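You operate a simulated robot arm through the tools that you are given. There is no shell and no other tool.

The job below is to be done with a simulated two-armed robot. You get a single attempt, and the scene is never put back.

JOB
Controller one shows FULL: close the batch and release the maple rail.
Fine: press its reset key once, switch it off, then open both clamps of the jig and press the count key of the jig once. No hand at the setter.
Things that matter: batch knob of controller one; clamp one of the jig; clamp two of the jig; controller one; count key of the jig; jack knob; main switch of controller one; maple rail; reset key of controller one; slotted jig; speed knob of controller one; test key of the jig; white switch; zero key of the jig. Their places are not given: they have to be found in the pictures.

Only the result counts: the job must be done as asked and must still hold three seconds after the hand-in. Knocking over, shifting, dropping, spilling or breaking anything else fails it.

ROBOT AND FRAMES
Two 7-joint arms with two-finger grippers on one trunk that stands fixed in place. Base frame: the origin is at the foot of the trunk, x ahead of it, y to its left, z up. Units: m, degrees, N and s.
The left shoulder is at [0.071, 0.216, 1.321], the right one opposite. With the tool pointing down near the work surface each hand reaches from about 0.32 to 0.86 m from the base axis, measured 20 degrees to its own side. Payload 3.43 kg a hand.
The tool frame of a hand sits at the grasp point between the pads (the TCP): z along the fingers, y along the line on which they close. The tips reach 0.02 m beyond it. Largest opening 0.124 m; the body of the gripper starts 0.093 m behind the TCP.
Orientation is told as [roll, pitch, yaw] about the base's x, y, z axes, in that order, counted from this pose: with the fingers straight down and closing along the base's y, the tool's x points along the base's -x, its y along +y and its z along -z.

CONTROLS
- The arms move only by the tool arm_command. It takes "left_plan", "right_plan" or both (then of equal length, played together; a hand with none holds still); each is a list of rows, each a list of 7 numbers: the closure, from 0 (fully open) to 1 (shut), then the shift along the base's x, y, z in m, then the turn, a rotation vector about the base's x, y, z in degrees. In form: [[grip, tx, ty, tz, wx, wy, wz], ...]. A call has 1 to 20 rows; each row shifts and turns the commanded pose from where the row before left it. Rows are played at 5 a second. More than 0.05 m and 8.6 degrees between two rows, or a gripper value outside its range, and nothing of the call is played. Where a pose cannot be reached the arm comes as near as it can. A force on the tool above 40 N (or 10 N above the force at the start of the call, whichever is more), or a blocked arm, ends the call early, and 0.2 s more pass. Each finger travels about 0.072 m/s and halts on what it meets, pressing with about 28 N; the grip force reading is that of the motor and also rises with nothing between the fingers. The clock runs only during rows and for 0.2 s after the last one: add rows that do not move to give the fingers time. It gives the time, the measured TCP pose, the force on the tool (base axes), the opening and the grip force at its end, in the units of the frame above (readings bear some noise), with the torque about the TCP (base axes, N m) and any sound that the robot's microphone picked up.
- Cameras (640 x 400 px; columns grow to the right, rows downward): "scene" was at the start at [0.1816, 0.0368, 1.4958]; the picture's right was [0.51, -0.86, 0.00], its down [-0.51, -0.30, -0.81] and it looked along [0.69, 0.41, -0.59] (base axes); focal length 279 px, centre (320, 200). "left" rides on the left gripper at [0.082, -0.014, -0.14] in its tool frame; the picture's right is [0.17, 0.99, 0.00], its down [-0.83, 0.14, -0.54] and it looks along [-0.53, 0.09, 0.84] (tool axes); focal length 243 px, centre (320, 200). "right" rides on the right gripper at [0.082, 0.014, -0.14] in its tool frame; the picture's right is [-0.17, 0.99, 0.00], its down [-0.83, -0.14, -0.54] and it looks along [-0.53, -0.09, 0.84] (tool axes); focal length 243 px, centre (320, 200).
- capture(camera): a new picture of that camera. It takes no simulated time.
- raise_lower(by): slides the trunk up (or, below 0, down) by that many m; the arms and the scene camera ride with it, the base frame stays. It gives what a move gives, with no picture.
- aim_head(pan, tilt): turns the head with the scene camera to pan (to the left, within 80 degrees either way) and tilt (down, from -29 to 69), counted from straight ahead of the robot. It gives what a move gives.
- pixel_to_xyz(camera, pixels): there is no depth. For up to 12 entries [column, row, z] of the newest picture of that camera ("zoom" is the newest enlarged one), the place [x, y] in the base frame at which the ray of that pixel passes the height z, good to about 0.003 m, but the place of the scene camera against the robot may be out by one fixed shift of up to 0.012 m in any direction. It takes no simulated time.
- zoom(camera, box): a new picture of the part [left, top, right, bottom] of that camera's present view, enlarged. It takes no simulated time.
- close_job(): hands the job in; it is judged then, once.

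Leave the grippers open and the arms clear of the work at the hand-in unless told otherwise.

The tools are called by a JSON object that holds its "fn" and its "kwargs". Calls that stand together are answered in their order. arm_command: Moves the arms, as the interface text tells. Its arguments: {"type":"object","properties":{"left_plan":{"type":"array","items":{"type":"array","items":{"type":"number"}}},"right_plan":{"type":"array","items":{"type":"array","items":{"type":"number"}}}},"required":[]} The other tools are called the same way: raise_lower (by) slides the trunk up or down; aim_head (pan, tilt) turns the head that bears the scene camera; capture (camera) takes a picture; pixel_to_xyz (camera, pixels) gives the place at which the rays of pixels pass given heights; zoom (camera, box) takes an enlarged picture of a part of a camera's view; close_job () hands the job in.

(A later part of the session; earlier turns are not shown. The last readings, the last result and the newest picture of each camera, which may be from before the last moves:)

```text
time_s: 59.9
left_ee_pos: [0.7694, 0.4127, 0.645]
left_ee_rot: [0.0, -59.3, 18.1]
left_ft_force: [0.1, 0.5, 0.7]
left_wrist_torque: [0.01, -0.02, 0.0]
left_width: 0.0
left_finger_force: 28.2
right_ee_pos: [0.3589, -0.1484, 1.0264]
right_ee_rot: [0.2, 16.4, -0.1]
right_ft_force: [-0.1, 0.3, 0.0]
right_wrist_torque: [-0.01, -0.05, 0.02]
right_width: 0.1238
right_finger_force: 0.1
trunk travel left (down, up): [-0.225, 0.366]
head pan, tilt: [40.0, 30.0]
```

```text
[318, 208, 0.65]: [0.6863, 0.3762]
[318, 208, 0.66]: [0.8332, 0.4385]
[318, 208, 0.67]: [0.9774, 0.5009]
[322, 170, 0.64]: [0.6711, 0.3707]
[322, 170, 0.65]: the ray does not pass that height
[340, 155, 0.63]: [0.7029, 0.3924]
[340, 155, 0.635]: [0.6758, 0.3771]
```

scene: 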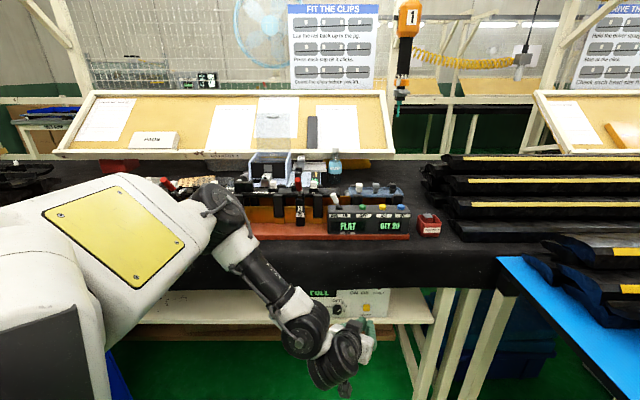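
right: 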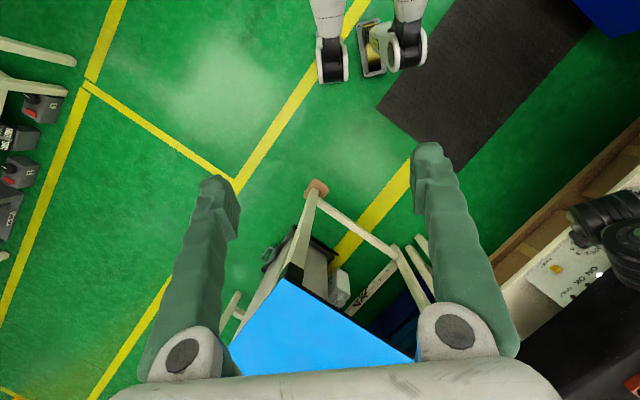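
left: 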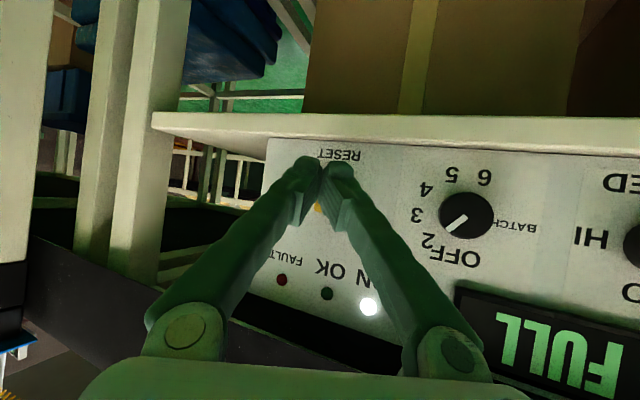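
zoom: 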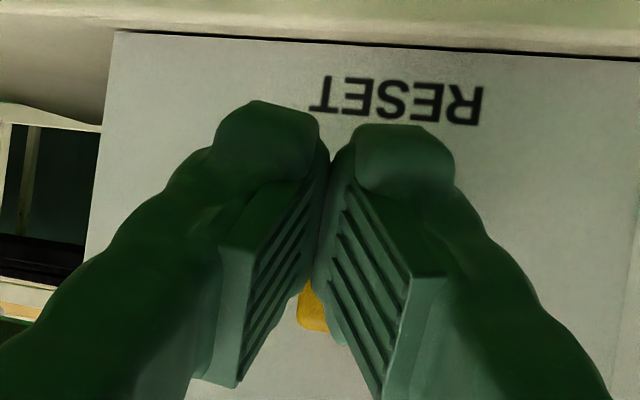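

The key spans about z 0.64–0.66. I raise the tip 6 mm and push in small steps, watching the force.

{"fn": "arm_command", "kwargs": {"left_plan": [[1, 0, 0, 0.006, 0, 0, 0], [1, 0.0025, 0.0025, 0, 0, 0, 0], [1, 0.0025, 0.0025, 0, 0, 0, 0], [1, 0.0025, 0.0025, 0, 0, 0, 0], [1, 0.0025, 0.0025, 0, 0, 0, 0], [1, 0, 0, 0, 0, 0, 0]]}}

```text
time_s: 61.3
left_ee_pos: [0.7804, 0.423, 0.6507]
left_ee_rot: [0.0, -59.4, 18.1]
left_ft_force: [-2.2, -1.4, 0.9]
left_wrist_torque: [0.02, -0.02, 0.02]
left_width: 0.0003
left_finger_force: 27.5
right_ee_pos: [0.359, -0.1494, 1.0264]
right_ee_rot: [0.0, 16.5, -0.2]
right_ft_force: [0.1, -0.3, -0.1]
right_wrist_torque: [-0.02, -0.02, -0.03]
right_width: 0.1242
right_finger_force: 0.0
trunk travel left (down, up): [-0.225, 0.366]
head pan, tilt: [40.0, 30.0]
heard: click
```

A click was heard with about 2.5 N. I check the display before doing anything else.

{"fn": "zoom", "kwargs": {"camera": "left", "box": [260, 120, 640, 357]}}

{"fn": "zoom", "kwargs": {"camera": "scene", "box": [240, 180, 400, 280]}}

```text
1.68 times, centred on (450, 238) of left
```

zoom: 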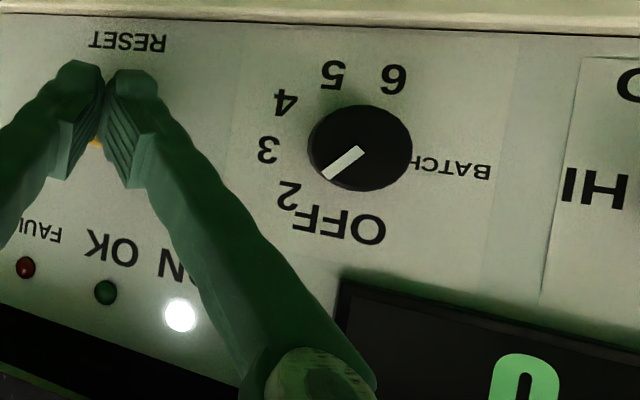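

```text
4.00 times, centred on (320, 230) of scene
```

zoom: 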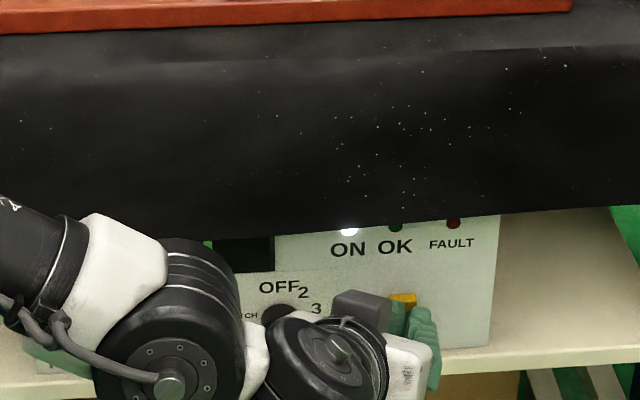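

The display now shows "0", so RESET registered once. I retract straight back and then move left along the panel toward MAIN, keeping the tips ~6 cm off the panel.

{"fn": "arm_command", "kwargs": {"left_plan": [[1, -0.01, -0.01, 0, 0, 0, 0], [1, -0.017, -0.017, 0, 0, 0, 0], [1, -0.017, -0.017, 0, 0, 0, 0], [1, -0.025, 0.025, 0, 0, 0, 0], [1, -0.025, 0.025, 0, 0, 0, 0], [1, -0.025, 0.025, 0, 0, 0, 0], [1, -0.02, 0.02, 0, 0, 0, 0], [1, 0, 0, 0, 0, 0, 0]]}}

{"fn": "capture", "kwargs": {"camera": "left"}}

{"fn": "capture", "kwargs": {"camera": "scene"}}

```text
time_s: 63.1
left_ee_pos: [0.6423, 0.4747, 0.6514]
left_ee_rot: [-0.1, -59.4, 18.1]
left_ft_force: [0.4, 0.6, -0.3]
left_wrist_torque: [-0.03, 0.02, 0.0]
left_width: 0.0001
left_finger_force: 27.8
right_ee_pos: [0.358, -0.1483, 1.0264]
right_ee_rot: [0.1, 16.4, -0.1]
right_ft_force: [0.4, -0.7, 0.9]
right_wrist_torque: [0.01, 0.0, 0.01]
right_width: 0.1237
right_finger_force: 0.0
trunk travel left (down, up): [-0.225, 0.366]
head pan, tilt: [40.0, 30.0]
```

```text
taken
```

left: 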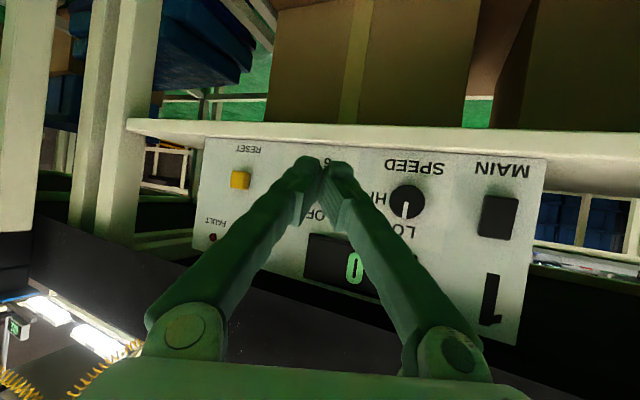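

```text
taken
```

scene: 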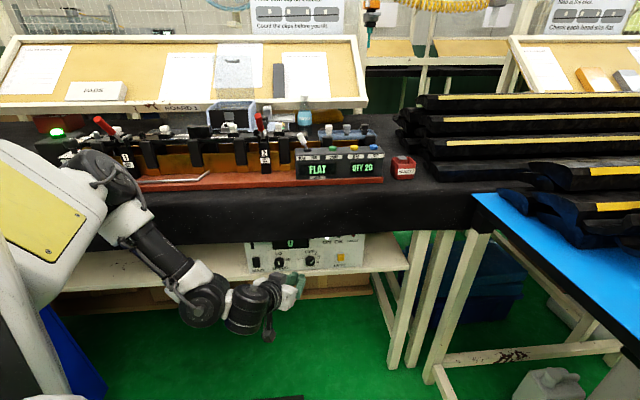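

The display shows 0. I zoom on the MAIN rocker from this level view.

{"fn": "zoom", "kwargs": {"camera": "left", "box": [450, 150, 562, 260]}}

{"fn": "zoom", "kwargs": {"camera": "left", "box": [205, 140, 317, 250]}}

{"fn": "zoom", "kwargs": {"camera": "scene", "box": [236, 230, 268, 280]}}

{"fn": "pixel_to_xyz", "kwargs": {"camera": "left", "pixels": [[497, 215, 0.65], [497, 215, 0.655], [497, 200, 0.645], [497, 200, 0.65], [497, 235, 0.66], [497, 235, 0.665]]}}

```text
3.64 times, centred on (506, 205) of left
```

zoom: 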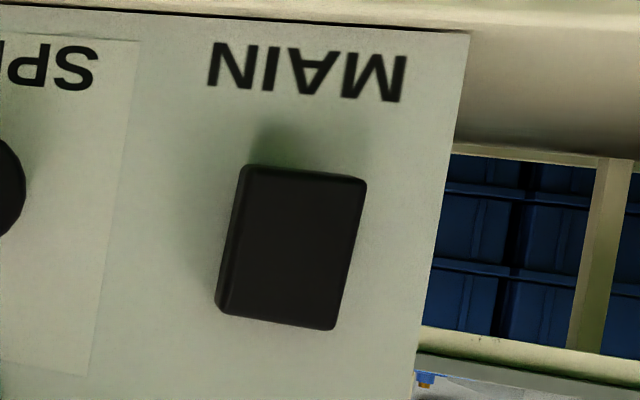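

```text
3.64 times, centred on (261, 195) of left
```

zoom: 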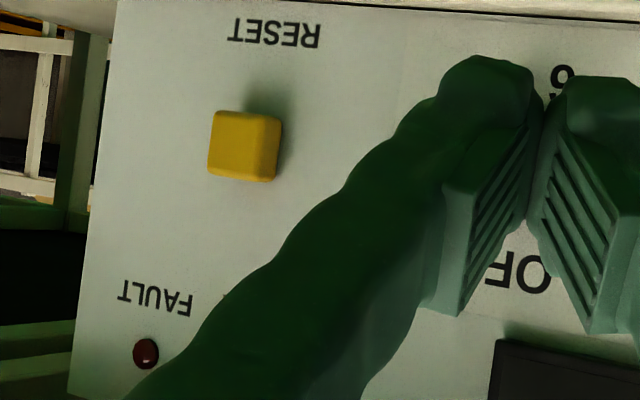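

```text
8.00 times, centred on (252, 255) of scene
```

zoom: 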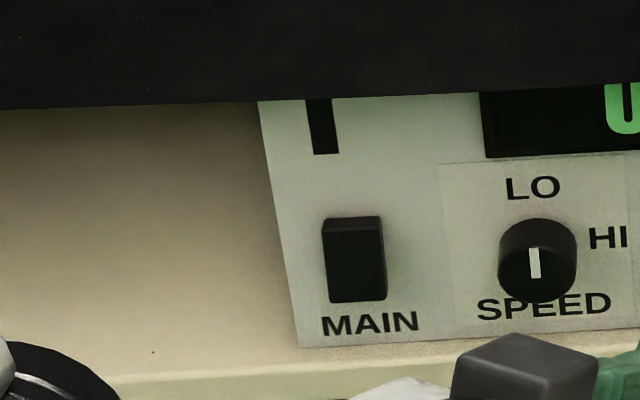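

```text
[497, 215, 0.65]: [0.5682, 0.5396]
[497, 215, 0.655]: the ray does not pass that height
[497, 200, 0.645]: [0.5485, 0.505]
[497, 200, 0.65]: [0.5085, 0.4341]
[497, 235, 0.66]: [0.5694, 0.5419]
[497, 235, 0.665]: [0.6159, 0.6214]
```

The rocker spans z ≈ 0.634–0.669. I'll try its upper half first (z ≈ 0.661) and verify with the display. I move left to its column first.

{"fn": "arm_command", "kwargs": {"left_plan": [[1, -0.0229, 0.0229, 0.002, 0, 0, 0], [1, -0.0229, 0.0229, 0.002, 0, 0, 0], [1, -0.0229, 0.0229, 0.002, 0, 0, 0], [1, -0.0229, 0.0229, 0.002, 0, 0, 0], [1, 0, 0, 0, 0, 0, 0]]}}

{"fn": "capture", "kwargs": {"camera": "left"}}

{"fn": "zoom", "kwargs": {"camera": "scene", "box": [200, 210, 328, 290]}}

```text
time_s: 64.3
left_ee_pos: [0.5493, 0.5649, 0.6584]
left_ee_rot: [0.0, -59.3, 18.1]
left_ft_force: [0.5, -0.1, 0.6]
left_wrist_torque: [0.0, 0.01, -0.01]
left_width: 0.0001
left_finger_force: 28.0
right_ee_pos: [0.3583, -0.1488, 1.0264]
right_ee_rot: [0.1, 16.4, -0.1]
right_ft_force: [-0.3, -0.7, 0.6]
right_wrist_torque: [0.0, 0.0, -0.03]
right_width: 0.124
right_finger_force: 0.0
trunk travel left (down, up): [-0.225, 0.366]
head pan, tilt: [40.0, 30.0]
```

```text
taken
```

left: 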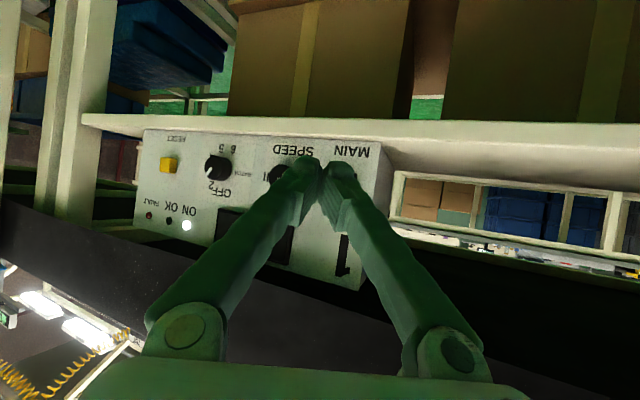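

```text
5.00 times, centred on (264, 250) of scene
```

zoom: 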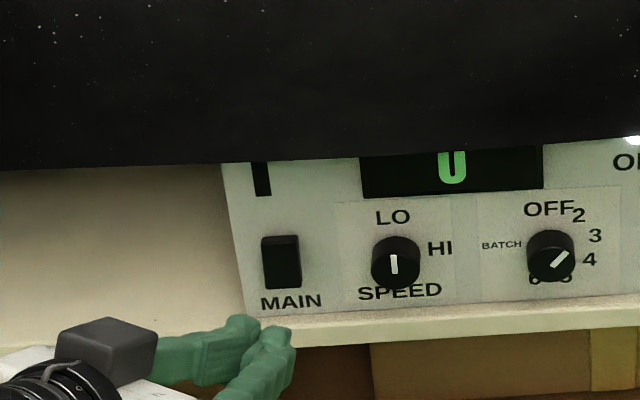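

Aligned and free. I approach along n to about 1 cm, then push in small steps.

{"fn": "arm_command", "kwargs": {"left_plan": [[1, 0.018, 0.018, 0, 0, 0, 0], [1, 0.0175, 0.0175, 0, 0, 0, 0], [1, 0, 0, 0, 0, 0, 0]]}}

{"fn": "capture", "kwargs": {"camera": "left"}}

{"fn": "zoom", "kwargs": {"camera": "scene", "box": [220, 225, 300, 275]}}

```text
time_s: 65.1
left_ee_pos: [0.5825, 0.6013, 0.6586]
left_ee_rot: [0.0, -59.4, 18.1]
left_ft_force: [-0.4, 0.1, 0.1]
left_wrist_torque: [0.0, -0.01, 0.04]
left_width: 0.0
left_finger_force: 27.9
right_ee_pos: [0.3585, -0.1483, 1.026]
right_ee_rot: [0.0, 16.4, -0.1]
right_ft_force: [-0.3, 0.1, 0.1]
right_wrist_torque: [-0.04, -0.01, 0.01]
right_width: 0.1241
right_finger_force: 0.1
trunk travel left (down, up): [-0.225, 0.366]
head pan, tilt: [40.0, 30.0]
```

```text
taken
```

left: 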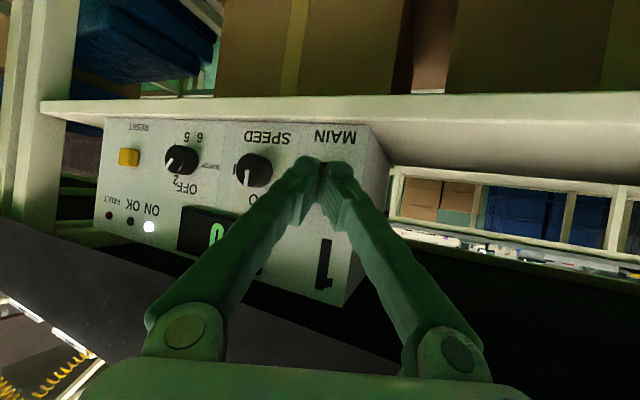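

```text
8.00 times, centred on (260, 250) of scene
```

zoom: 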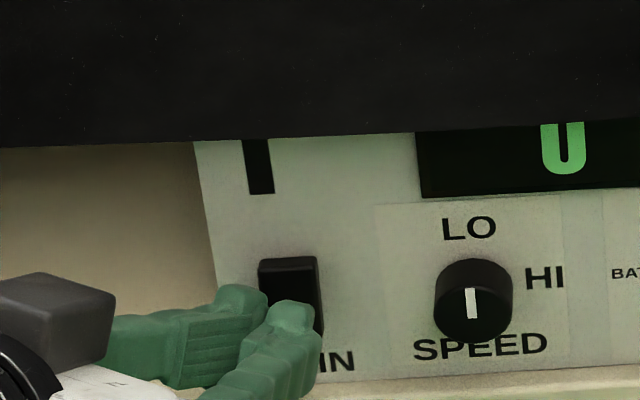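

{"fn": "arm_command", "kwargs": {"left_plan": [[1, 0.0025, 0.0025, 0, 0, 0, 0], [1, 0.0025, 0.0025, 0, 0, 0, 0], [1, 0.0025, 0.0025, 0, 0, 0, 0], [1, 0.0015, 0.0015, 0, 0, 0, 0], [1, 0, 0, 0, 0, 0, 0]]}}

{"fn": "capture", "kwargs": {"camera": "left"}}

```text
time_s: 66.3
left_ee_pos: [0.5923, 0.609, 0.6601]
left_ee_rot: [-0.2, -59.2, 18.0]
left_ft_force: [-8.8, -12.1, -2.2]
left_wrist_torque: [-0.01, 0.03, -0.08]
left_width: 0.0
left_finger_force: 28.4
right_ee_pos: [0.3589, -0.1504, 1.0258]
right_ee_rot: [0.1, 16.3, -0.1]
right_ft_force: [-0.1, -0.7, 0.1]
right_wrist_torque: [0.01, 0.0, -0.01]
right_width: 0.124
right_finger_force: 0.0
trunk travel left (down, up): [-0.225, 0.366]
head pan, tilt: [40.0, 30.0]
```

```text
taken
```

left: 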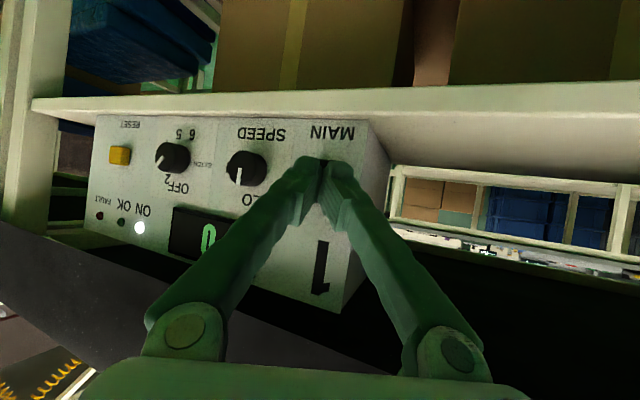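

15 N and no click, display still 0: the top half seems to be the pressed one already. I retract a little, go lower, and press the bottom half.

{"fn": "arm_command", "kwargs": {"left_plan": [[1, -0.005, -0.005, 0, 0, 0, 0], [1, -0.007, -0.007, 0, 0, 0, 0], [1, 0, 0, -0.011, 0, 0, 0], [1, 0, 0, -0.01, 0, 0, 0], [1, 0.0025, 0.0025, 0, 0, 0, 0], [1, 0.0025, 0.0025, 0, 0, 0, 0], [1, 0, 0, 0, 0, 0, 0]]}}

{"fn": "zoom", "kwargs": {"camera": "scene", "box": [220, 225, 300, 275]}}

```text
time_s: 67.9
left_ee_pos: [0.5855, 0.6013, 0.6384]
left_ee_rot: [-0.1, -59.5, 18.0]
left_ft_force: [-0.6, 0.5, 1.2]
left_wrist_torque: [-0.02, 0.04, -0.01]
left_width: 0.0001
left_finger_force: 28.3
right_ee_pos: [0.3576, -0.1483, 1.0277]
right_ee_rot: [0.2, 16.5, -0.1]
right_ft_force: [0.0, -1.1, -0.2]
right_wrist_torque: [0.04, 0.0, -0.01]
right_width: 0.1241
right_finger_force: 0.1
trunk travel left (down, up): [-0.225, 0.366]
head pan, tilt: [40.0, 30.0]
```

```text
8.00 times, centred on (260, 250) of scene
```

zoom: 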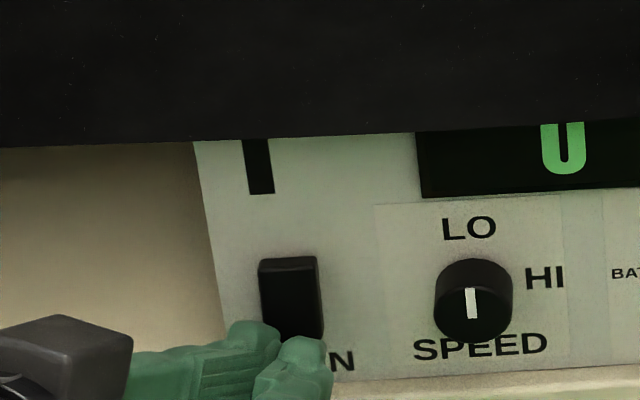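

Now I push the bottom half in small steps.

{"fn": "arm_command", "kwargs": {"left_plan": [[1, 0.0025, 0.0025, 0, 0, 0, 0], [1, 0.0025, 0.0025, 0, 0, 0, 0], [1, 0.0025, 0.0025, 0, 0, 0, 0], [1, 0, 0, 0, 0, 0, 0]]}}

{"fn": "capture", "kwargs": {"camera": "left"}}

```text
time_s: 68.9
left_ee_pos: [0.5911, 0.6082, 0.637]
left_ee_rot: [-0.1, -59.0, 17.9]
left_ft_force: [-18.3, -18.5, -5.5]
left_wrist_torque: [-0.07, -0.07, -0.04]
left_width: 0.0
left_finger_force: 27.7
right_ee_pos: [0.357, -0.1497, 1.027]
right_ee_rot: [0.2, 16.2, -0.1]
right_ft_force: [1.0, -0.1, 0.1]
right_wrist_torque: [0.01, -0.01, 0.01]
right_width: 0.1238
right_finger_force: 0.0
trunk travel left (down, up): [-0.225, 0.366]
head pan, tilt: [40.0, 30.0]
```

```text
taken
```

left: 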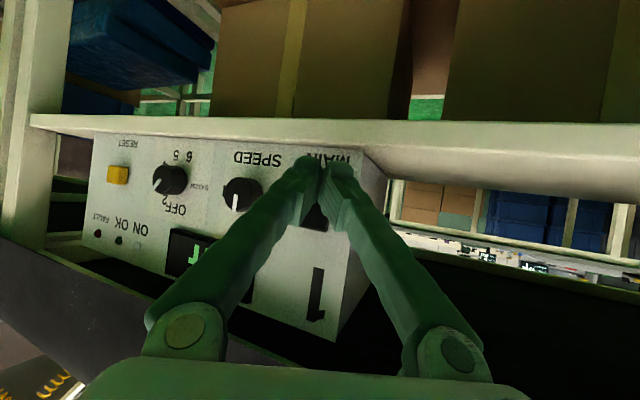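

The ON lamp has gone dark and the display shows something new. I retract and check.

{"fn": "arm_command", "kwargs": {"left_plan": [[1, -0.006, -0.006, 0, 0, 0, 0], [1, -0.015, -0.015, 0, 0, 0, 0], [1, -0.02, -0.02, 0, 0, 0, 0], [1, -0.02, -0.02, 0, 0, 0, 0], [1, 0, 0, 0, 0, 0, 0]]}}

{"fn": "capture", "kwargs": {"camera": "left"}}

{"fn": "capture", "kwargs": {"camera": "scene"}}

{"fn": "zoom", "kwargs": {"camera": "scene", "box": [230, 220, 390, 320]}}

```text
time_s: 70.1
left_ee_pos: [0.5301, 0.5507, 0.6391]
left_ee_rot: [-0.1, -59.3, 18.0]
left_ft_force: [1.1, 0.4, -1.5]
left_wrist_torque: [-0.03, 0.02, 0.02]
left_width: 0.0
left_finger_force: 27.6
right_ee_pos: [0.3591, -0.1482, 1.0264]
right_ee_rot: [0.2, 16.4, -0.1]
right_ft_force: [0.1, -0.1, -0.6]
right_wrist_torque: [-0.01, 0.03, 0.03]
right_width: 0.1242
right_finger_force: 0.1
trunk travel left (down, up): [-0.225, 0.366]
head pan, tilt: [40.0, 30.0]
```

```text
taken
```

left: 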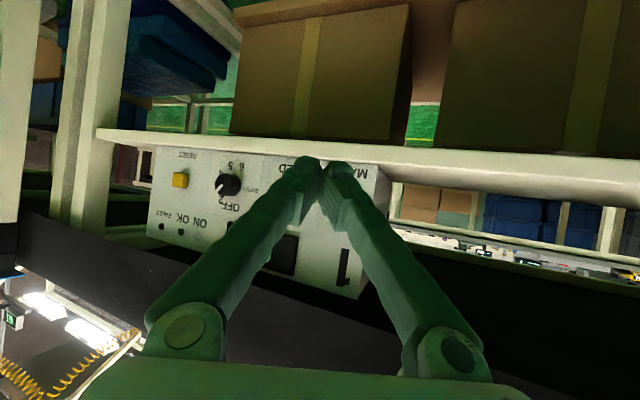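

```text
taken
```

scene: 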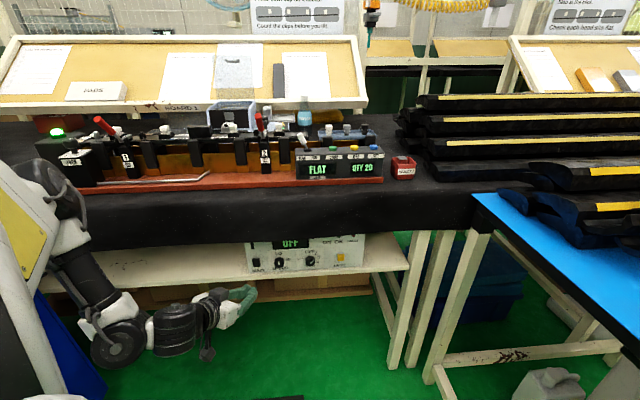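

```text
4.00 times, centred on (310, 270) of scene
```

zoom: 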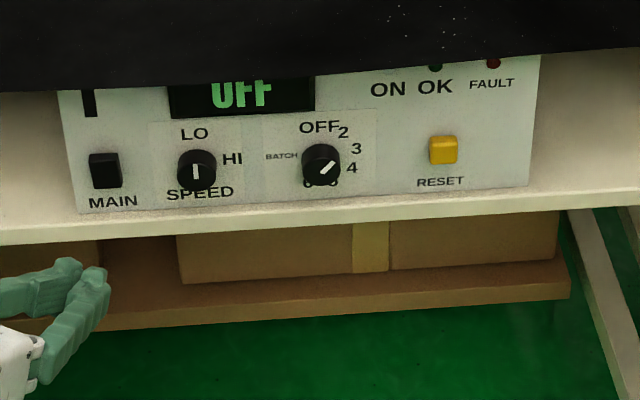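

The display reads OFF, knobs unchanged. Controller one is done. Now I back away from the shelf, reduce the tilt to about 30° and rise in front of the bench.

{"fn": "arm_command", "kwargs": {"left_plan": [[1, -0.02, -0.02, 0.0, 0, 0, 0], [1, -0.015, -0.015, 0.02, -2.3, 7.1, 0], [1, -0.005, -0.005, 0.03, -2.3, 7.1, 0], [1, 0, 0, 0.04, -2.3, 7.1, 0], [1, 0, 0, 0.04, -2.3, 7.1, 0], [1, 0, 0, 0.04, 0, 0, 0], [1, 0, 0, 0, 0, 0, 0]]}}

```text
time_s: 71.7
left_ee_pos: [0.4984, 0.4967, 0.8105]
left_ee_rot: [-3.4, -30.6, 19.5]
left_ft_force: [-7.5, 8.9, -2.1]
left_wrist_torque: [-0.91, -0.8, -0.69]
left_width: 0.0
left_finger_force: 27.3
left hand out of reach, approached as far as the arm can: row 3
right_ee_pos: [0.3593, -0.1504, 1.0277]
right_ee_rot: [0.1, 16.3, -0.1]
right_ft_force: [0.1, -0.2, 0.8]
right_wrist_torque: [0.05, 0.0, -0.05]
right_width: 0.124
right_finger_force: 0.0
trunk travel left (down, up): [-0.225, 0.366]
head pan, tilt: [40.0, 30.0]
```

A contact force of ~11 N appeared. I look to see what touches.

{"fn": "capture", "kwargs": {"camera": "scene"}}

{"fn": "capture", "kwargs": {"camera": "left"}}

{"fn": "capture", "kwargs": {"camera": "right"}}

```text
taken
```

scene: 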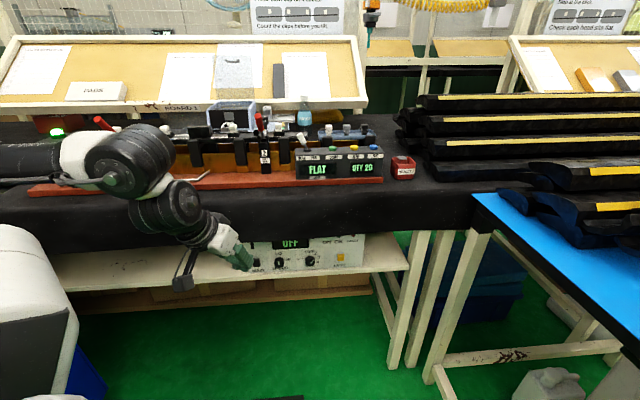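

```text
taken
```

left: 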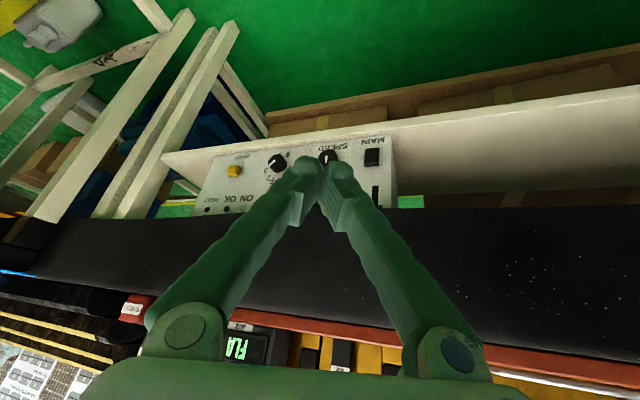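

```text
taken
```

right: 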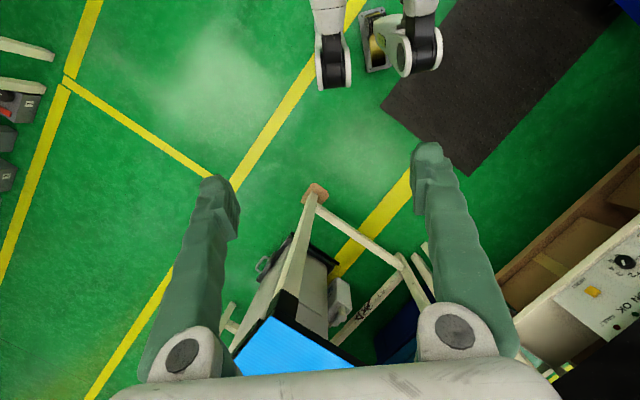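

Nothing visible near the hand; the arm swung to a new posture and the reading may be just inertia. I hold still and read again.

{"fn": "arm_command", "kwargs": {"left_plan": [[1, 0, 0, 0, 0, 0, 0], [1, 0, 0, 0, 0, 0, 0]]}}

```text
time_s: 72.3
left_ee_pos: [0.489, 0.5101, 0.8058]
left_ee_rot: [0.0, -29.6, 18.0]
left_ft_force: [0.1, -0.8, 0.5]
left_wrist_torque: [0.01, 0.03, 0.01]
left_width: 0.0
left_finger_force: 28.0
right_ee_pos: [0.3592, -0.1493, 1.0262]
right_ee_rot: [0.0, 16.4, -0.1]
right_ft_force: [0.3, 0.1, 0.3]
right_wrist_torque: [-0.01, 0.0, 0.01]
right_width: 0.1238
right_finger_force: 0.1
trunk travel left (down, up): [-0.225, 0.366]
head pan, tilt: [40.0, 30.0]
```

It was just inertia; forces are zero now. I raise the trunk 0.22 m (hand at n ≈ 0.71, clear of the bench).

{"fn": "raise_lower", "kwargs": {"by": 0.22}}

{"fn": "arm_command", "kwargs": {"left_plan": [[1, 0, 0, 0.04, 0, 0, 0], [1, 0, 0, 0.04, 0, 0, 0], [1, 0, 0, 0.04, 0, 0, 0], [1, 0, 0, 0.04, 0, 0, 0], [1, 0, 0, 0, 0, 0, 0]]}}

{"fn": "aim_head", "kwargs": {"pan": 50, "tilt": 40}}

{"fn": "capture", "kwargs": {"camera": "scene"}}

{"fn": "capture", "kwargs": {"camera": "left"}}

```text
time_s: 74.6
left_ee_pos: [0.4946, 0.5091, 1.0255]
left_ee_rot: [-0.1, -29.5, 18.1]
left_ft_force: [-0.1, -0.7, -0.9]
left_wrist_torque: [0.01, 0.01, 0.01]
left_width: 0.0002
left_finger_force: 27.9
right_ee_pos: [0.3435, -0.1493, 1.27]
right_ee_rot: [0.2, 10.2, -0.2]
right_ft_force: [-0.5, -0.9, -0.2]
right_wrist_torque: [0.0, -0.01, -0.01]
right_width: 0.124
right_finger_force: 0.1
trunk travel left (down, up): [-0.445, 0.146]
head pan, tilt: [40.0, 30.0]
```

```text
time_s: 75.8
left_ee_pos: [0.4978, 0.5093, 1.1874]
left_ee_rot: [-0.1, -29.5, 18.2]
left_ft_force: [0.0, 0.9, 0.9]
left_wrist_torque: [-0.02, 0.04, 0.02]
left_width: 0.0001
left_finger_force: 28.3
right_ee_pos: [0.3452, -0.1478, 1.2698]
right_ee_rot: [0.1, 10.2, -0.2]
right_ft_force: [-0.3, 0.4, 0.3]
right_wrist_torque: [0.02, 0.0, -0.03]
right_width: 0.1239
right_finger_force: 0.0
trunk travel left (down, up): [-0.445, 0.146]
head pan, tilt: [40.0, 30.0]
```

```text
time_s: 76.5
left_ee_pos: [0.4968, 0.509, 1.1875]
left_ee_rot: [0.0, -29.7, 18.1]
left_ft_force: [0.3, 0.9, 0.0]
left_wrist_torque: [0.03, -0.02, 0.05]
left_width: 0.0001
left_finger_force: 28.1
right_ee_pos: [0.3433, -0.1485, 1.271]
right_ee_rot: [0.2, 10.1, -0.1]
right_ft_force: [0.7, -0.1, 0.4]
right_wrist_torque: [-0.01, 0.0, 0.0]
right_width: 0.1241
right_finger_force: 0.1
trunk travel left (down, up): [-0.445, 0.146]
head pan, tilt: [50.0, 40.0]
```

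```text
taken
```

scene: 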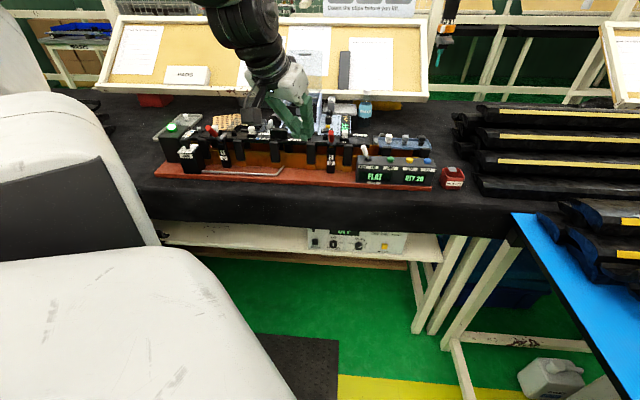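

```text
taken
```

left: 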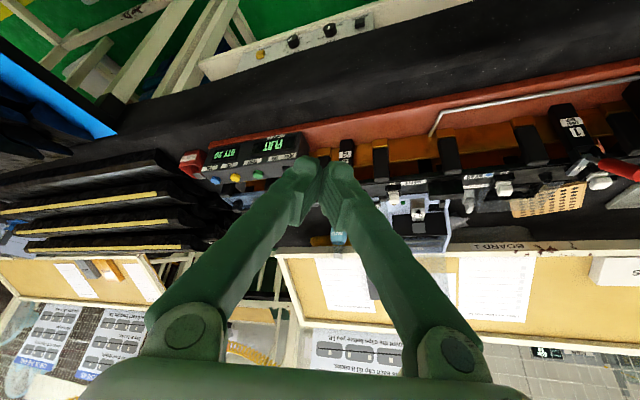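

I open the fingers to see clamp two between them.

{"fn": "arm_command", "kwargs": {"left_plan": [[0, 0.02, 0.01, 0, 0, 0, 0], [0, 0.02, 0.01, 0, 0, 0, 0], [0, 0.02, 0.01, 0, 0, 0, 0], [0, 0, 0, 0, 0, 0, 0], [0, 0, 0, 0, 0, 0, 0]]}}

{"fn": "capture", "kwargs": {"camera": "left"}}

{"fn": "zoom", "kwargs": {"camera": "left", "box": [230, 100, 390, 200]}}

```text
time_s: 77.7
left_ee_pos: [0.5572, 0.5391, 1.1859]
left_ee_rot: [0.0, -29.7, 18.1]
left_ft_force: [0.0, 0.5, -0.4]
left_wrist_torque: [0.01, -0.01, -0.02]
left_width: 0.1239
left_finger_force: 0.0
right_ee_pos: [0.3448, -0.1488, 1.2698]
right_ee_rot: [0.3, 10.2, -0.2]
right_ft_force: [0.6, 0.5, 0.5]
right_wrist_torque: [0.02, -0.01, 0.0]
right_width: 0.1238
right_finger_force: 0.1
trunk travel left (down, up): [-0.445, 0.146]
head pan, tilt: [50.0, 40.0]
```

```text
taken
```

left: 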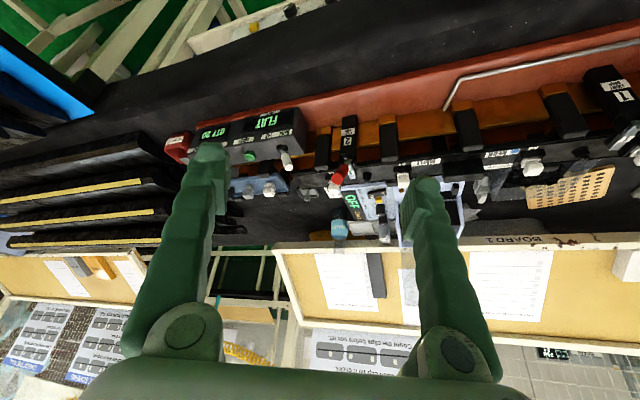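

```text
4.00 times, centred on (310, 150) of left
```

zoom: 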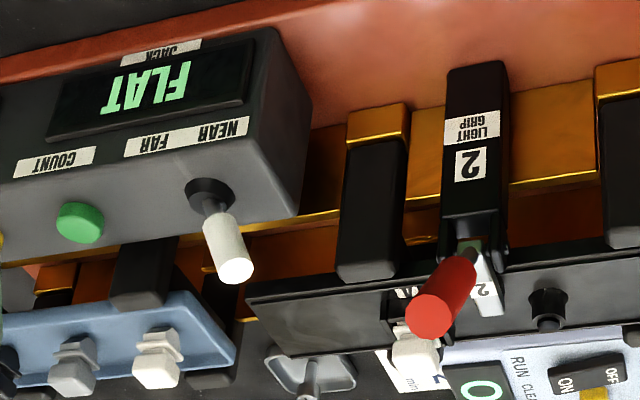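

I record rays for lever-two tip (340,178), its root (345.7,165.5), count key (250,155.5), then move the hand sideways for a second view.

{"fn": "pixel_to_xyz", "kwargs": {"camera": "left", "pixels": [[340, 178, 1.05], [340, 178, 1.1], [345.7, 165.5, 1.0], [345.7, 165.5, 1.05], [250, 155.5, 0.95], [250, 155.5, 1.0]]}}

{"fn": "arm_command", "kwargs": {"left_plan": [[0, 0.02, -0.03, 0.03, 0, 0, 0], [0, 0.02, -0.03, 0.03, 0, 0, 0], [0, 0.02, -0.03, 0.03, 0, 0, 0], [0, 0, 0, 0, 0, 0, 0]]}}

{"fn": "capture", "kwargs": {"camera": "left"}}

```text
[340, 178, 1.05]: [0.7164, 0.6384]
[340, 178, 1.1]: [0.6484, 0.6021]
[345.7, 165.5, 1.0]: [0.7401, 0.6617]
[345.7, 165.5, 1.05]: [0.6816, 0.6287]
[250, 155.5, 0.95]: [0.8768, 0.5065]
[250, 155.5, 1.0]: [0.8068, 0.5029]
```

```text
time_s: 78.7
left_ee_pos: [0.6169, 0.4505, 1.2756]
left_ee_rot: [0.0, -29.6, 18.0]
left_ft_force: [-0.1, 0.5, -0.4]
left_wrist_torque: [0.02, 0.02, -0.01]
left_width: 0.1241
left_finger_force: 0.0
right_ee_pos: [0.3441, -0.1497, 1.2698]
right_ee_rot: [0.3, 10.1, -0.2]
right_ft_force: [0.2, 0.2, -0.2]
right_wrist_torque: [0.03, -0.01, -0.02]
right_width: 0.124
right_finger_force: 0.0
trunk travel left (down, up): [-0.445, 0.146]
head pan, tilt: [50.0, 40.0]
```

```text
taken
```

left: 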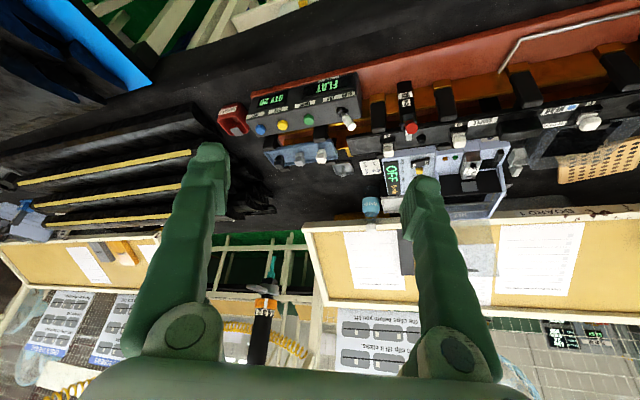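

{"fn": "zoom", "kwargs": {"camera": "left", "box": [330, 70, 490, 170]}}

{"fn": "zoom", "kwargs": {"camera": "left", "box": [240, 70, 368, 150]}}

```text
4.00 times, centred on (410, 120) of left
```

zoom: 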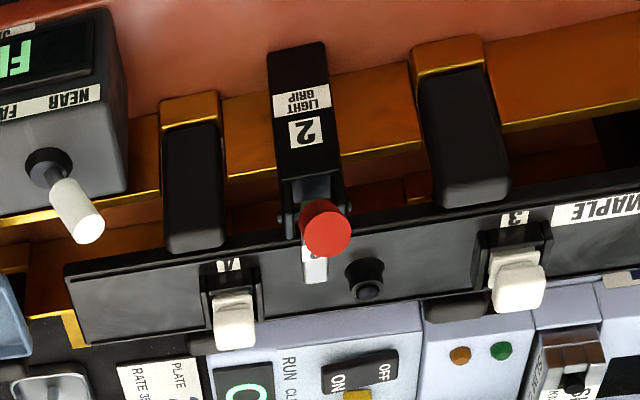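

```text
5.00 times, centred on (304, 110) of left
```

zoom: 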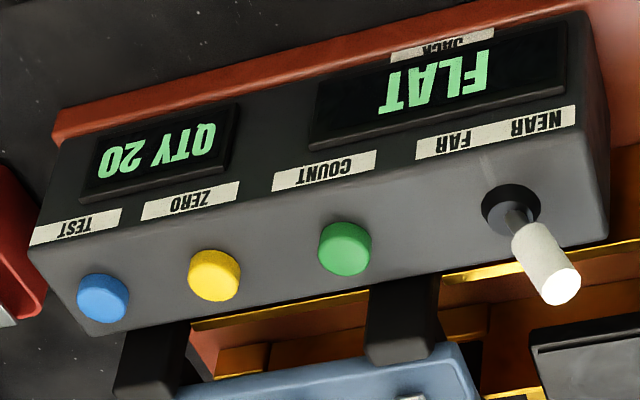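

{"fn": "pixel_to_xyz", "kwargs": {"camera": "left", "pixels": [[411.25, 128.5, 1.05], [411.25, 128.5, 1.1], [309, 118, 0.95], [309, 118, 1.0], [352, 127, 1.0], [352, 127, 1.05], [283, 123.4, 0.98], [409.5, 121.3, 1.0], [409.5, 121.3, 1.05]]}}

```text
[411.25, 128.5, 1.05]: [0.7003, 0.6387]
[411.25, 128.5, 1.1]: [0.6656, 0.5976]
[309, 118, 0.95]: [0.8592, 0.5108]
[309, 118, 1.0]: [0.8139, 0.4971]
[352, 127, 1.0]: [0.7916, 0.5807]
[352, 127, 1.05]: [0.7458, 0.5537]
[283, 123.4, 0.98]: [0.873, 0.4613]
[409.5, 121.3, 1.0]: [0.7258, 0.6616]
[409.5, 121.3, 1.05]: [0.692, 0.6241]
```

Refined: lever-two tip ≈ (0.682, 0.618, 1.076), axis ≈ 55° elevation, count key (0.828, 0.502, 0.984). I'll hook the closed finger behind the lever with the hand tilted 35° (parallel to the lever) and heading about 40°. First, at safe height, I close and turn the hand.

{"fn": "arm_command", "kwargs": {"left_plan": [[0.5, 0, 0.02, 0, 0, 0, 7.5], [1, 0, 0.02, 0, 0, 0, 7.5], [1, 0, 0.02, 0, 0, 0, 7], [1, 0, 0.02, 0, 3.2, -3.8, 0], [1, 0, 0, 0, 0, 0, 0]]}}

```text
time_s: 79.9
left_ee_pos: [0.6151, 0.527, 1.2762]
left_ee_rot: [0.0, -34.7, 40.1]
left_ft_force: [-0.8, 0.2, 0.2]
left_wrist_torque: [0.01, 0.02, -0.01]
left_width: 0.0002
left_finger_force: 27.9
right_ee_pos: [0.343, -0.1503, 1.2714]
right_ee_rot: [0.1, 10.1, -0.2]
right_ft_force: [0.1, -0.2, 0.2]
right_wrist_torque: [0.06, -0.01, -0.04]
right_width: 0.1242
right_finger_force: 0.1
trunk travel left (down, up): [-0.445, 0.146]
head pan, tilt: [50.0, 40.0]
```

Free. I move above the lever's back side, still 9 cm high.

{"fn": "arm_command", "kwargs": {"left_plan": [[1, 0.0235, 0.0295, -0.0265, 0, 0, 0], [1, 0.0235, 0.0295, -0.0265, 0, 0, 0], [1, 0.0235, 0.0295, -0.0265, 0, 0, 0], [1, 0.0235, 0.0295, -0.0265, 0, 0, 0], [1, 0, 0, 0, 0, 0, 0]]}}

{"fn": "capture", "kwargs": {"camera": "left"}}

{"fn": "capture", "kwargs": {"camera": "scene"}}

```text
time_s: 81.1
left_ee_pos: [0.7069, 0.6456, 1.1712]
left_ee_rot: [-0.1, -34.6, 40.0]
left_ft_force: [-1.2, 0.2, -0.2]
left_wrist_torque: [0.03, -0.04, 0.01]
left_width: 0.0
left_finger_force: 28.1
right_ee_pos: [0.3428, -0.1493, 1.2709]
right_ee_rot: [0.2, 10.1, -0.2]
right_ft_force: [-0.6, -0.2, 1.4]
right_wrist_torque: [0.05, -0.03, 0.02]
right_width: 0.1241
right_finger_force: 0.1
trunk travel left (down, up): [-0.445, 0.146]
head pan, tilt: [50.0, 40.0]
```

```text
taken
```

left: 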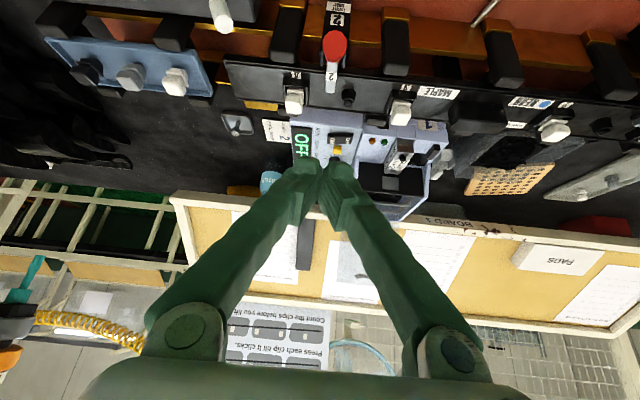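

```text
taken
```

scene: 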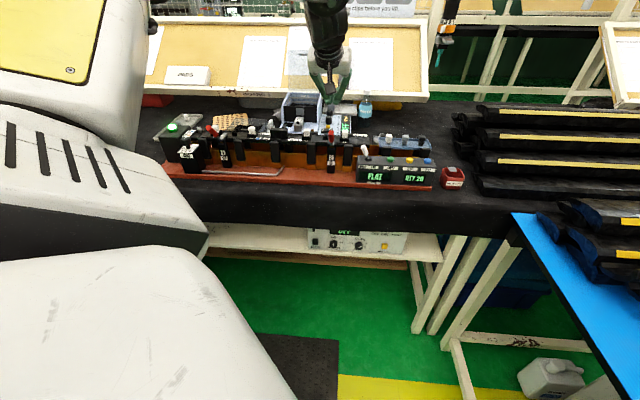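

Very good view: lever tip now at (334,45). I take its ray for one more check.

{"fn": "zoom", "kwargs": {"camera": "left", "box": [270, 0, 430, 110]}}

{"fn": "pixel_to_xyz", "kwargs": {"camera": "left", "pixels": [[334, 45, 1.06], [334, 45, 1.075], [334, 45, 1.09], [331, 85, 1.02], [331, 85, 1.04], [349, 97, 1.03], [294, 101, 1.05], [402, 110, 1.05]]}}

```text
3.64 times, centred on (350, 55) of left
```

zoom: 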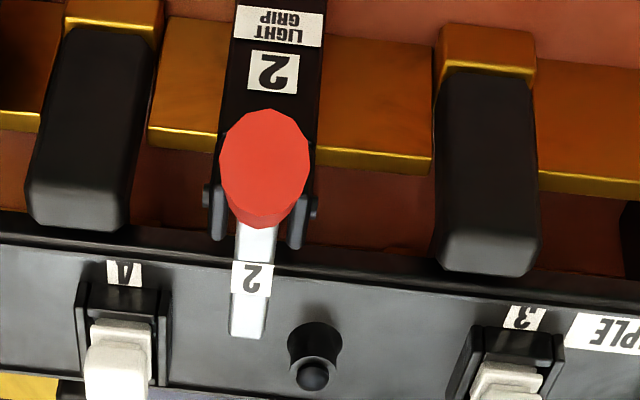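

```text
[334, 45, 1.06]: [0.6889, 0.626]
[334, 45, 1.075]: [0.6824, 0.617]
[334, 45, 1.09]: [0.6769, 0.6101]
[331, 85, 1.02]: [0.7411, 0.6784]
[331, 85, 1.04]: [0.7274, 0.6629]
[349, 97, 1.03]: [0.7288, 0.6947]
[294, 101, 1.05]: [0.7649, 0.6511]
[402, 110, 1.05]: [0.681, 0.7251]
```

The lever tip estimate holds. I descend straight behind the lever to TCP z ≈ 1.084.

{"fn": "arm_command", "kwargs": {"left_plan": [[1, 0.001, 0, -0.03, 0, 0, 0], [1, 0.001, 0, -0.03, 0, 0, 0], [1, 0, 0, -0.027, 0, 0, 0], [1, 0, 0, 0, 0, 0, 0]]}}

{"fn": "capture", "kwargs": {"camera": "left"}}

{"fn": "zoom", "kwargs": {"camera": "scene", "box": [290, 90, 386, 180]}}

```text
time_s: 82.1
left_ee_pos: [0.7109, 0.6455, 1.0808]
left_ee_rot: [0.0, -34.6, 40.1]
left_ft_force: [0.3, -0.2, 0.6]
left_wrist_torque: [0.01, 0.0, -0.04]
left_width: 0.0
left_finger_force: 28.1
right_ee_pos: [0.3437, -0.1488, 1.2703]
right_ee_rot: [0.2, 10.1, -0.3]
right_ft_force: [0.7, 0.4, 0.0]
right_wrist_torque: [-0.01, 0.05, 0.02]
right_width: 0.1239
right_finger_force: 0.1
trunk travel left (down, up): [-0.445, 0.146]
head pan, tilt: [50.0, 40.0]
```

```text
taken
```

left: 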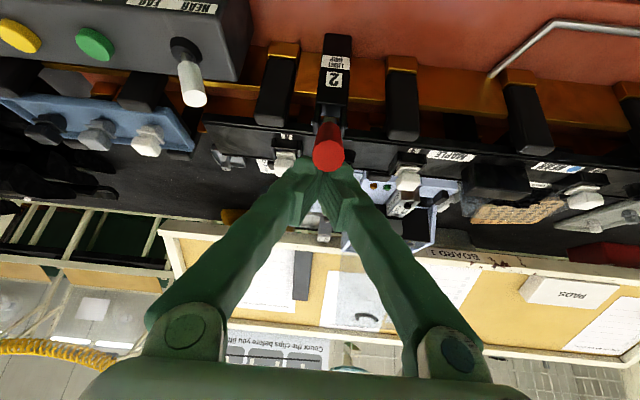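

```text
4.44 times, centred on (338, 135) of scene
```

zoom: 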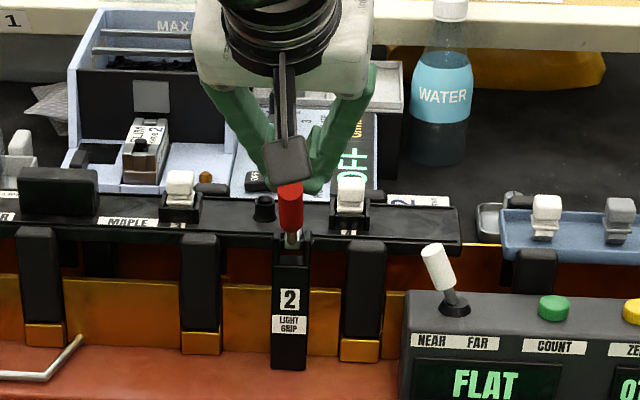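

The finger is behind the lever (gap ~1 cm). I bring its edge up to contact near the lever's upper part and begin a small pull toward the robot and down, reading the force.

{"fn": "arm_command", "kwargs": {"left_plan": [[1, -0.0065, -0.0065, 0.006, 0, 0, 0], [1, -0.0065, -0.0065, 0.003, 0, 0, 0], [1, -0.0035, -0.0035, -0.0015, 0, 0, 0], [1, -0.0035, -0.0035, -0.003, 0, 0, 0], [1, 0, 0, 0, 0, 0, 0]]}}

{"fn": "capture", "kwargs": {"camera": "left"}}

{"fn": "zoom", "kwargs": {"camera": "scene", "box": [290, 90, 386, 180]}}

```text
time_s: 83.3
left_ee_pos: [0.6911, 0.6261, 1.0854]
left_ee_rot: [0.0, -34.5, 40.0]
left_ft_force: [-0.3, 0.8, 0.2]
left_wrist_torque: [0.01, 0.01, 0.0]
left_width: 0.0
left_finger_force: 28.1
right_ee_pos: [0.3431, -0.1486, 1.2701]
right_ee_rot: [0.2, 10.2, -0.3]
right_ft_force: [0.4, -0.5, 0.0]
right_wrist_torque: [0.04, 0.0, -0.01]
right_width: 0.1242
right_finger_force: 0.2
trunk travel left (down, up): [-0.445, 0.146]
head pan, tilt: [50.0, 40.0]
```

```text
taken
```

left: 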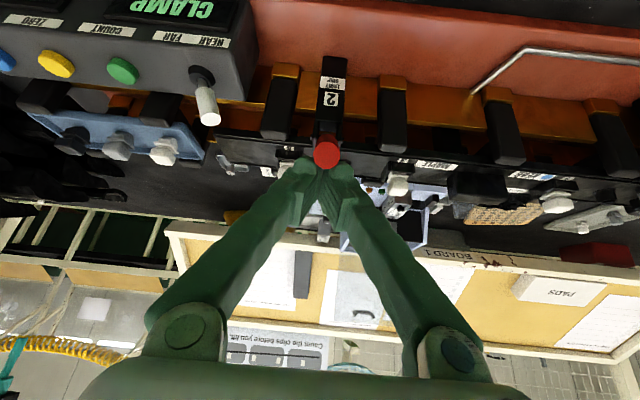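

```text
4.44 times, centred on (338, 135) of scene
```

zoom: 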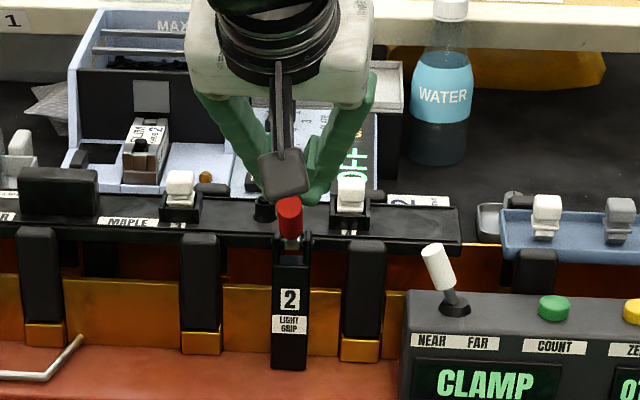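

The lever moves with almost no force and the jig display changed to "CLAMP". I continue along the arc, down and toward the robot.

{"fn": "arm_command", "kwargs": {"left_plan": [[1, -0.0055, -0.0055, -0.007, 0, 0, 0], [1, -0.0055, -0.0055, -0.0075, 0, 0, 0], [1, -0.0035, -0.0035, -0.009, 0, 0, 0], [1, -0.003, -0.003, -0.009, 0, 0, 0], [1, -0.001, -0.001, -0.01, 0, 0, 0], [1, 0, 0, 0, 0, 0, 0]]}}

{"fn": "capture", "kwargs": {"camera": "left"}}

{"fn": "zoom", "kwargs": {"camera": "scene", "box": [290, 90, 386, 180]}}

```text
time_s: 84.7
left_ee_pos: [0.6716, 0.6084, 1.0435]
left_ee_rot: [-0.1, -34.5, 40.0]
left_ft_force: [0.5, 0.3, 0.7]
left_wrist_torque: [-0.01, 0.04, 0.03]
left_width: 0.0002
left_finger_force: 27.9
right_ee_pos: [0.3437, -0.1477, 1.2712]
right_ee_rot: [0.2, 10.2, -0.2]
right_ft_force: [0.1, -0.3, 0.5]
right_wrist_torque: [-0.02, 0.01, 0.02]
right_width: 0.124
right_finger_force: 0.0
trunk travel left (down, up): [-0.445, 0.146]
head pan, tilt: [50.0, 40.0]
```

```text
taken
```

left: 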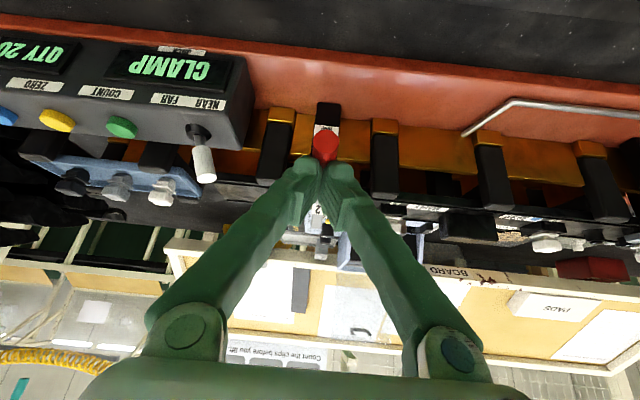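

```text
4.44 times, centred on (338, 135) of scene
```

zoom: 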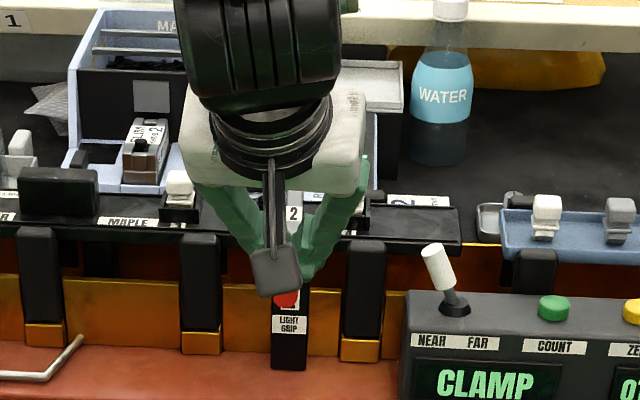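

The lever is now about horizontal and the arm "2" is raised. I continue carefully a bit more to find the end stop.

{"fn": "arm_command", "kwargs": {"left_plan": [[1, 0, 0, -0.008, 0, 0, 0], [1, 0.0005, 0.0005, -0.008, 0, 0, 0], [1, 0, 0, 0, 0, 0, 0]]}}

{"fn": "capture", "kwargs": {"camera": "left"}}

```text
time_s: 85.5
left_ee_pos: [0.6726, 0.6068, 1.0289]
left_ee_rot: [-0.1, -34.6, 39.9]
left_ft_force: [-0.4, -0.3, -0.1]
left_wrist_torque: [0.01, 0.0, 0.04]
left_width: 0.0
left_finger_force: 27.8
right_ee_pos: [0.3431, -0.1485, 1.2706]
right_ee_rot: [0.2, 10.3, -0.2]
right_ft_force: [0.0, -0.2, 0.3]
right_wrist_torque: [0.0, -0.02, -0.01]
right_width: 0.1237
right_finger_force: 0.1
trunk travel left (down, up): [-0.445, 0.146]
head pan, tilt: [50.0, 40.0]
```

```text
taken
```

left: 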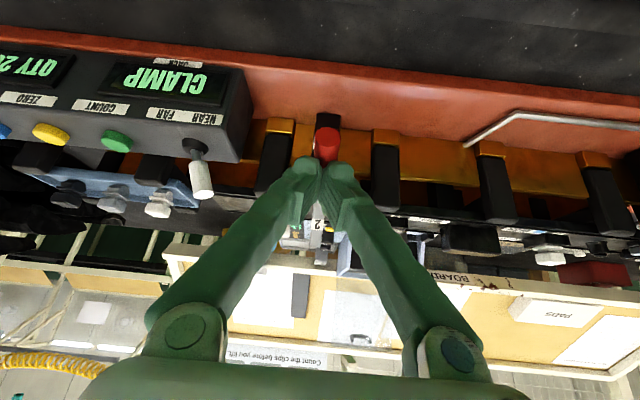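

No resistance yet and the lever has turned about 75°. I push slightly further to look for the stop.

{"fn": "arm_command", "kwargs": {"left_plan": [[1, 0.001, 0.001, -0.007, 0, 0, 0], [1, 0.0015, 0.0015, -0.007, 0, 0, 0], [1, 0, 0, 0, 0, 0, 0]]}}

{"fn": "capture", "kwargs": {"camera": "left"}}

{"fn": "zoom", "kwargs": {"camera": "left", "box": [270, 90, 390, 250]}}

```text
time_s: 86.3
left_ee_pos: [0.6763, 0.6099, 1.0149]
left_ee_rot: [0.0, -34.5, 39.9]
left_ft_force: [0.0, -0.3, -0.4]
left_wrist_torque: [-0.02, -0.04, -0.02]
left_width: 0.0
left_finger_force: 27.8
right_ee_pos: [0.3434, -0.1486, 1.2698]
right_ee_rot: [0.2, 10.2, -0.2]
right_ft_force: [0.9, 0.1, -0.1]
right_wrist_torque: [0.01, -0.01, 0.04]
right_width: 0.1242
right_finger_force: 0.0
trunk travel left (down, up): [-0.445, 0.146]
head pan, tilt: [50.0, 40.0]
```

```text
taken
```

left: 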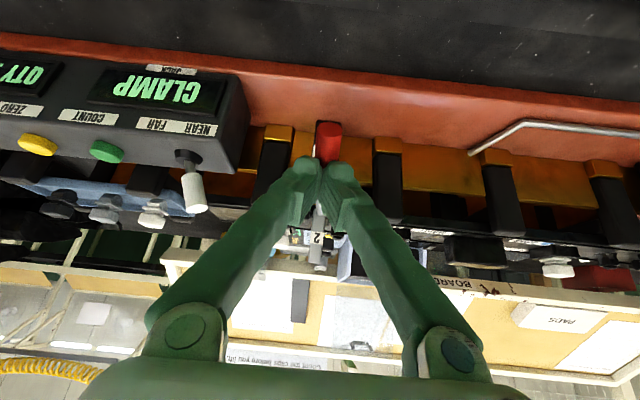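

```text
2.50 times, centred on (330, 170) of left
```

zoom: 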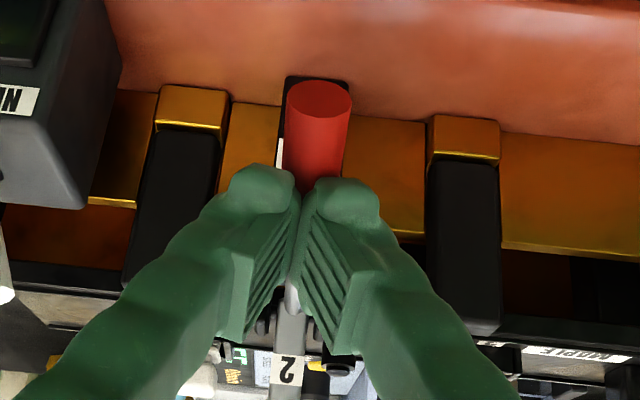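

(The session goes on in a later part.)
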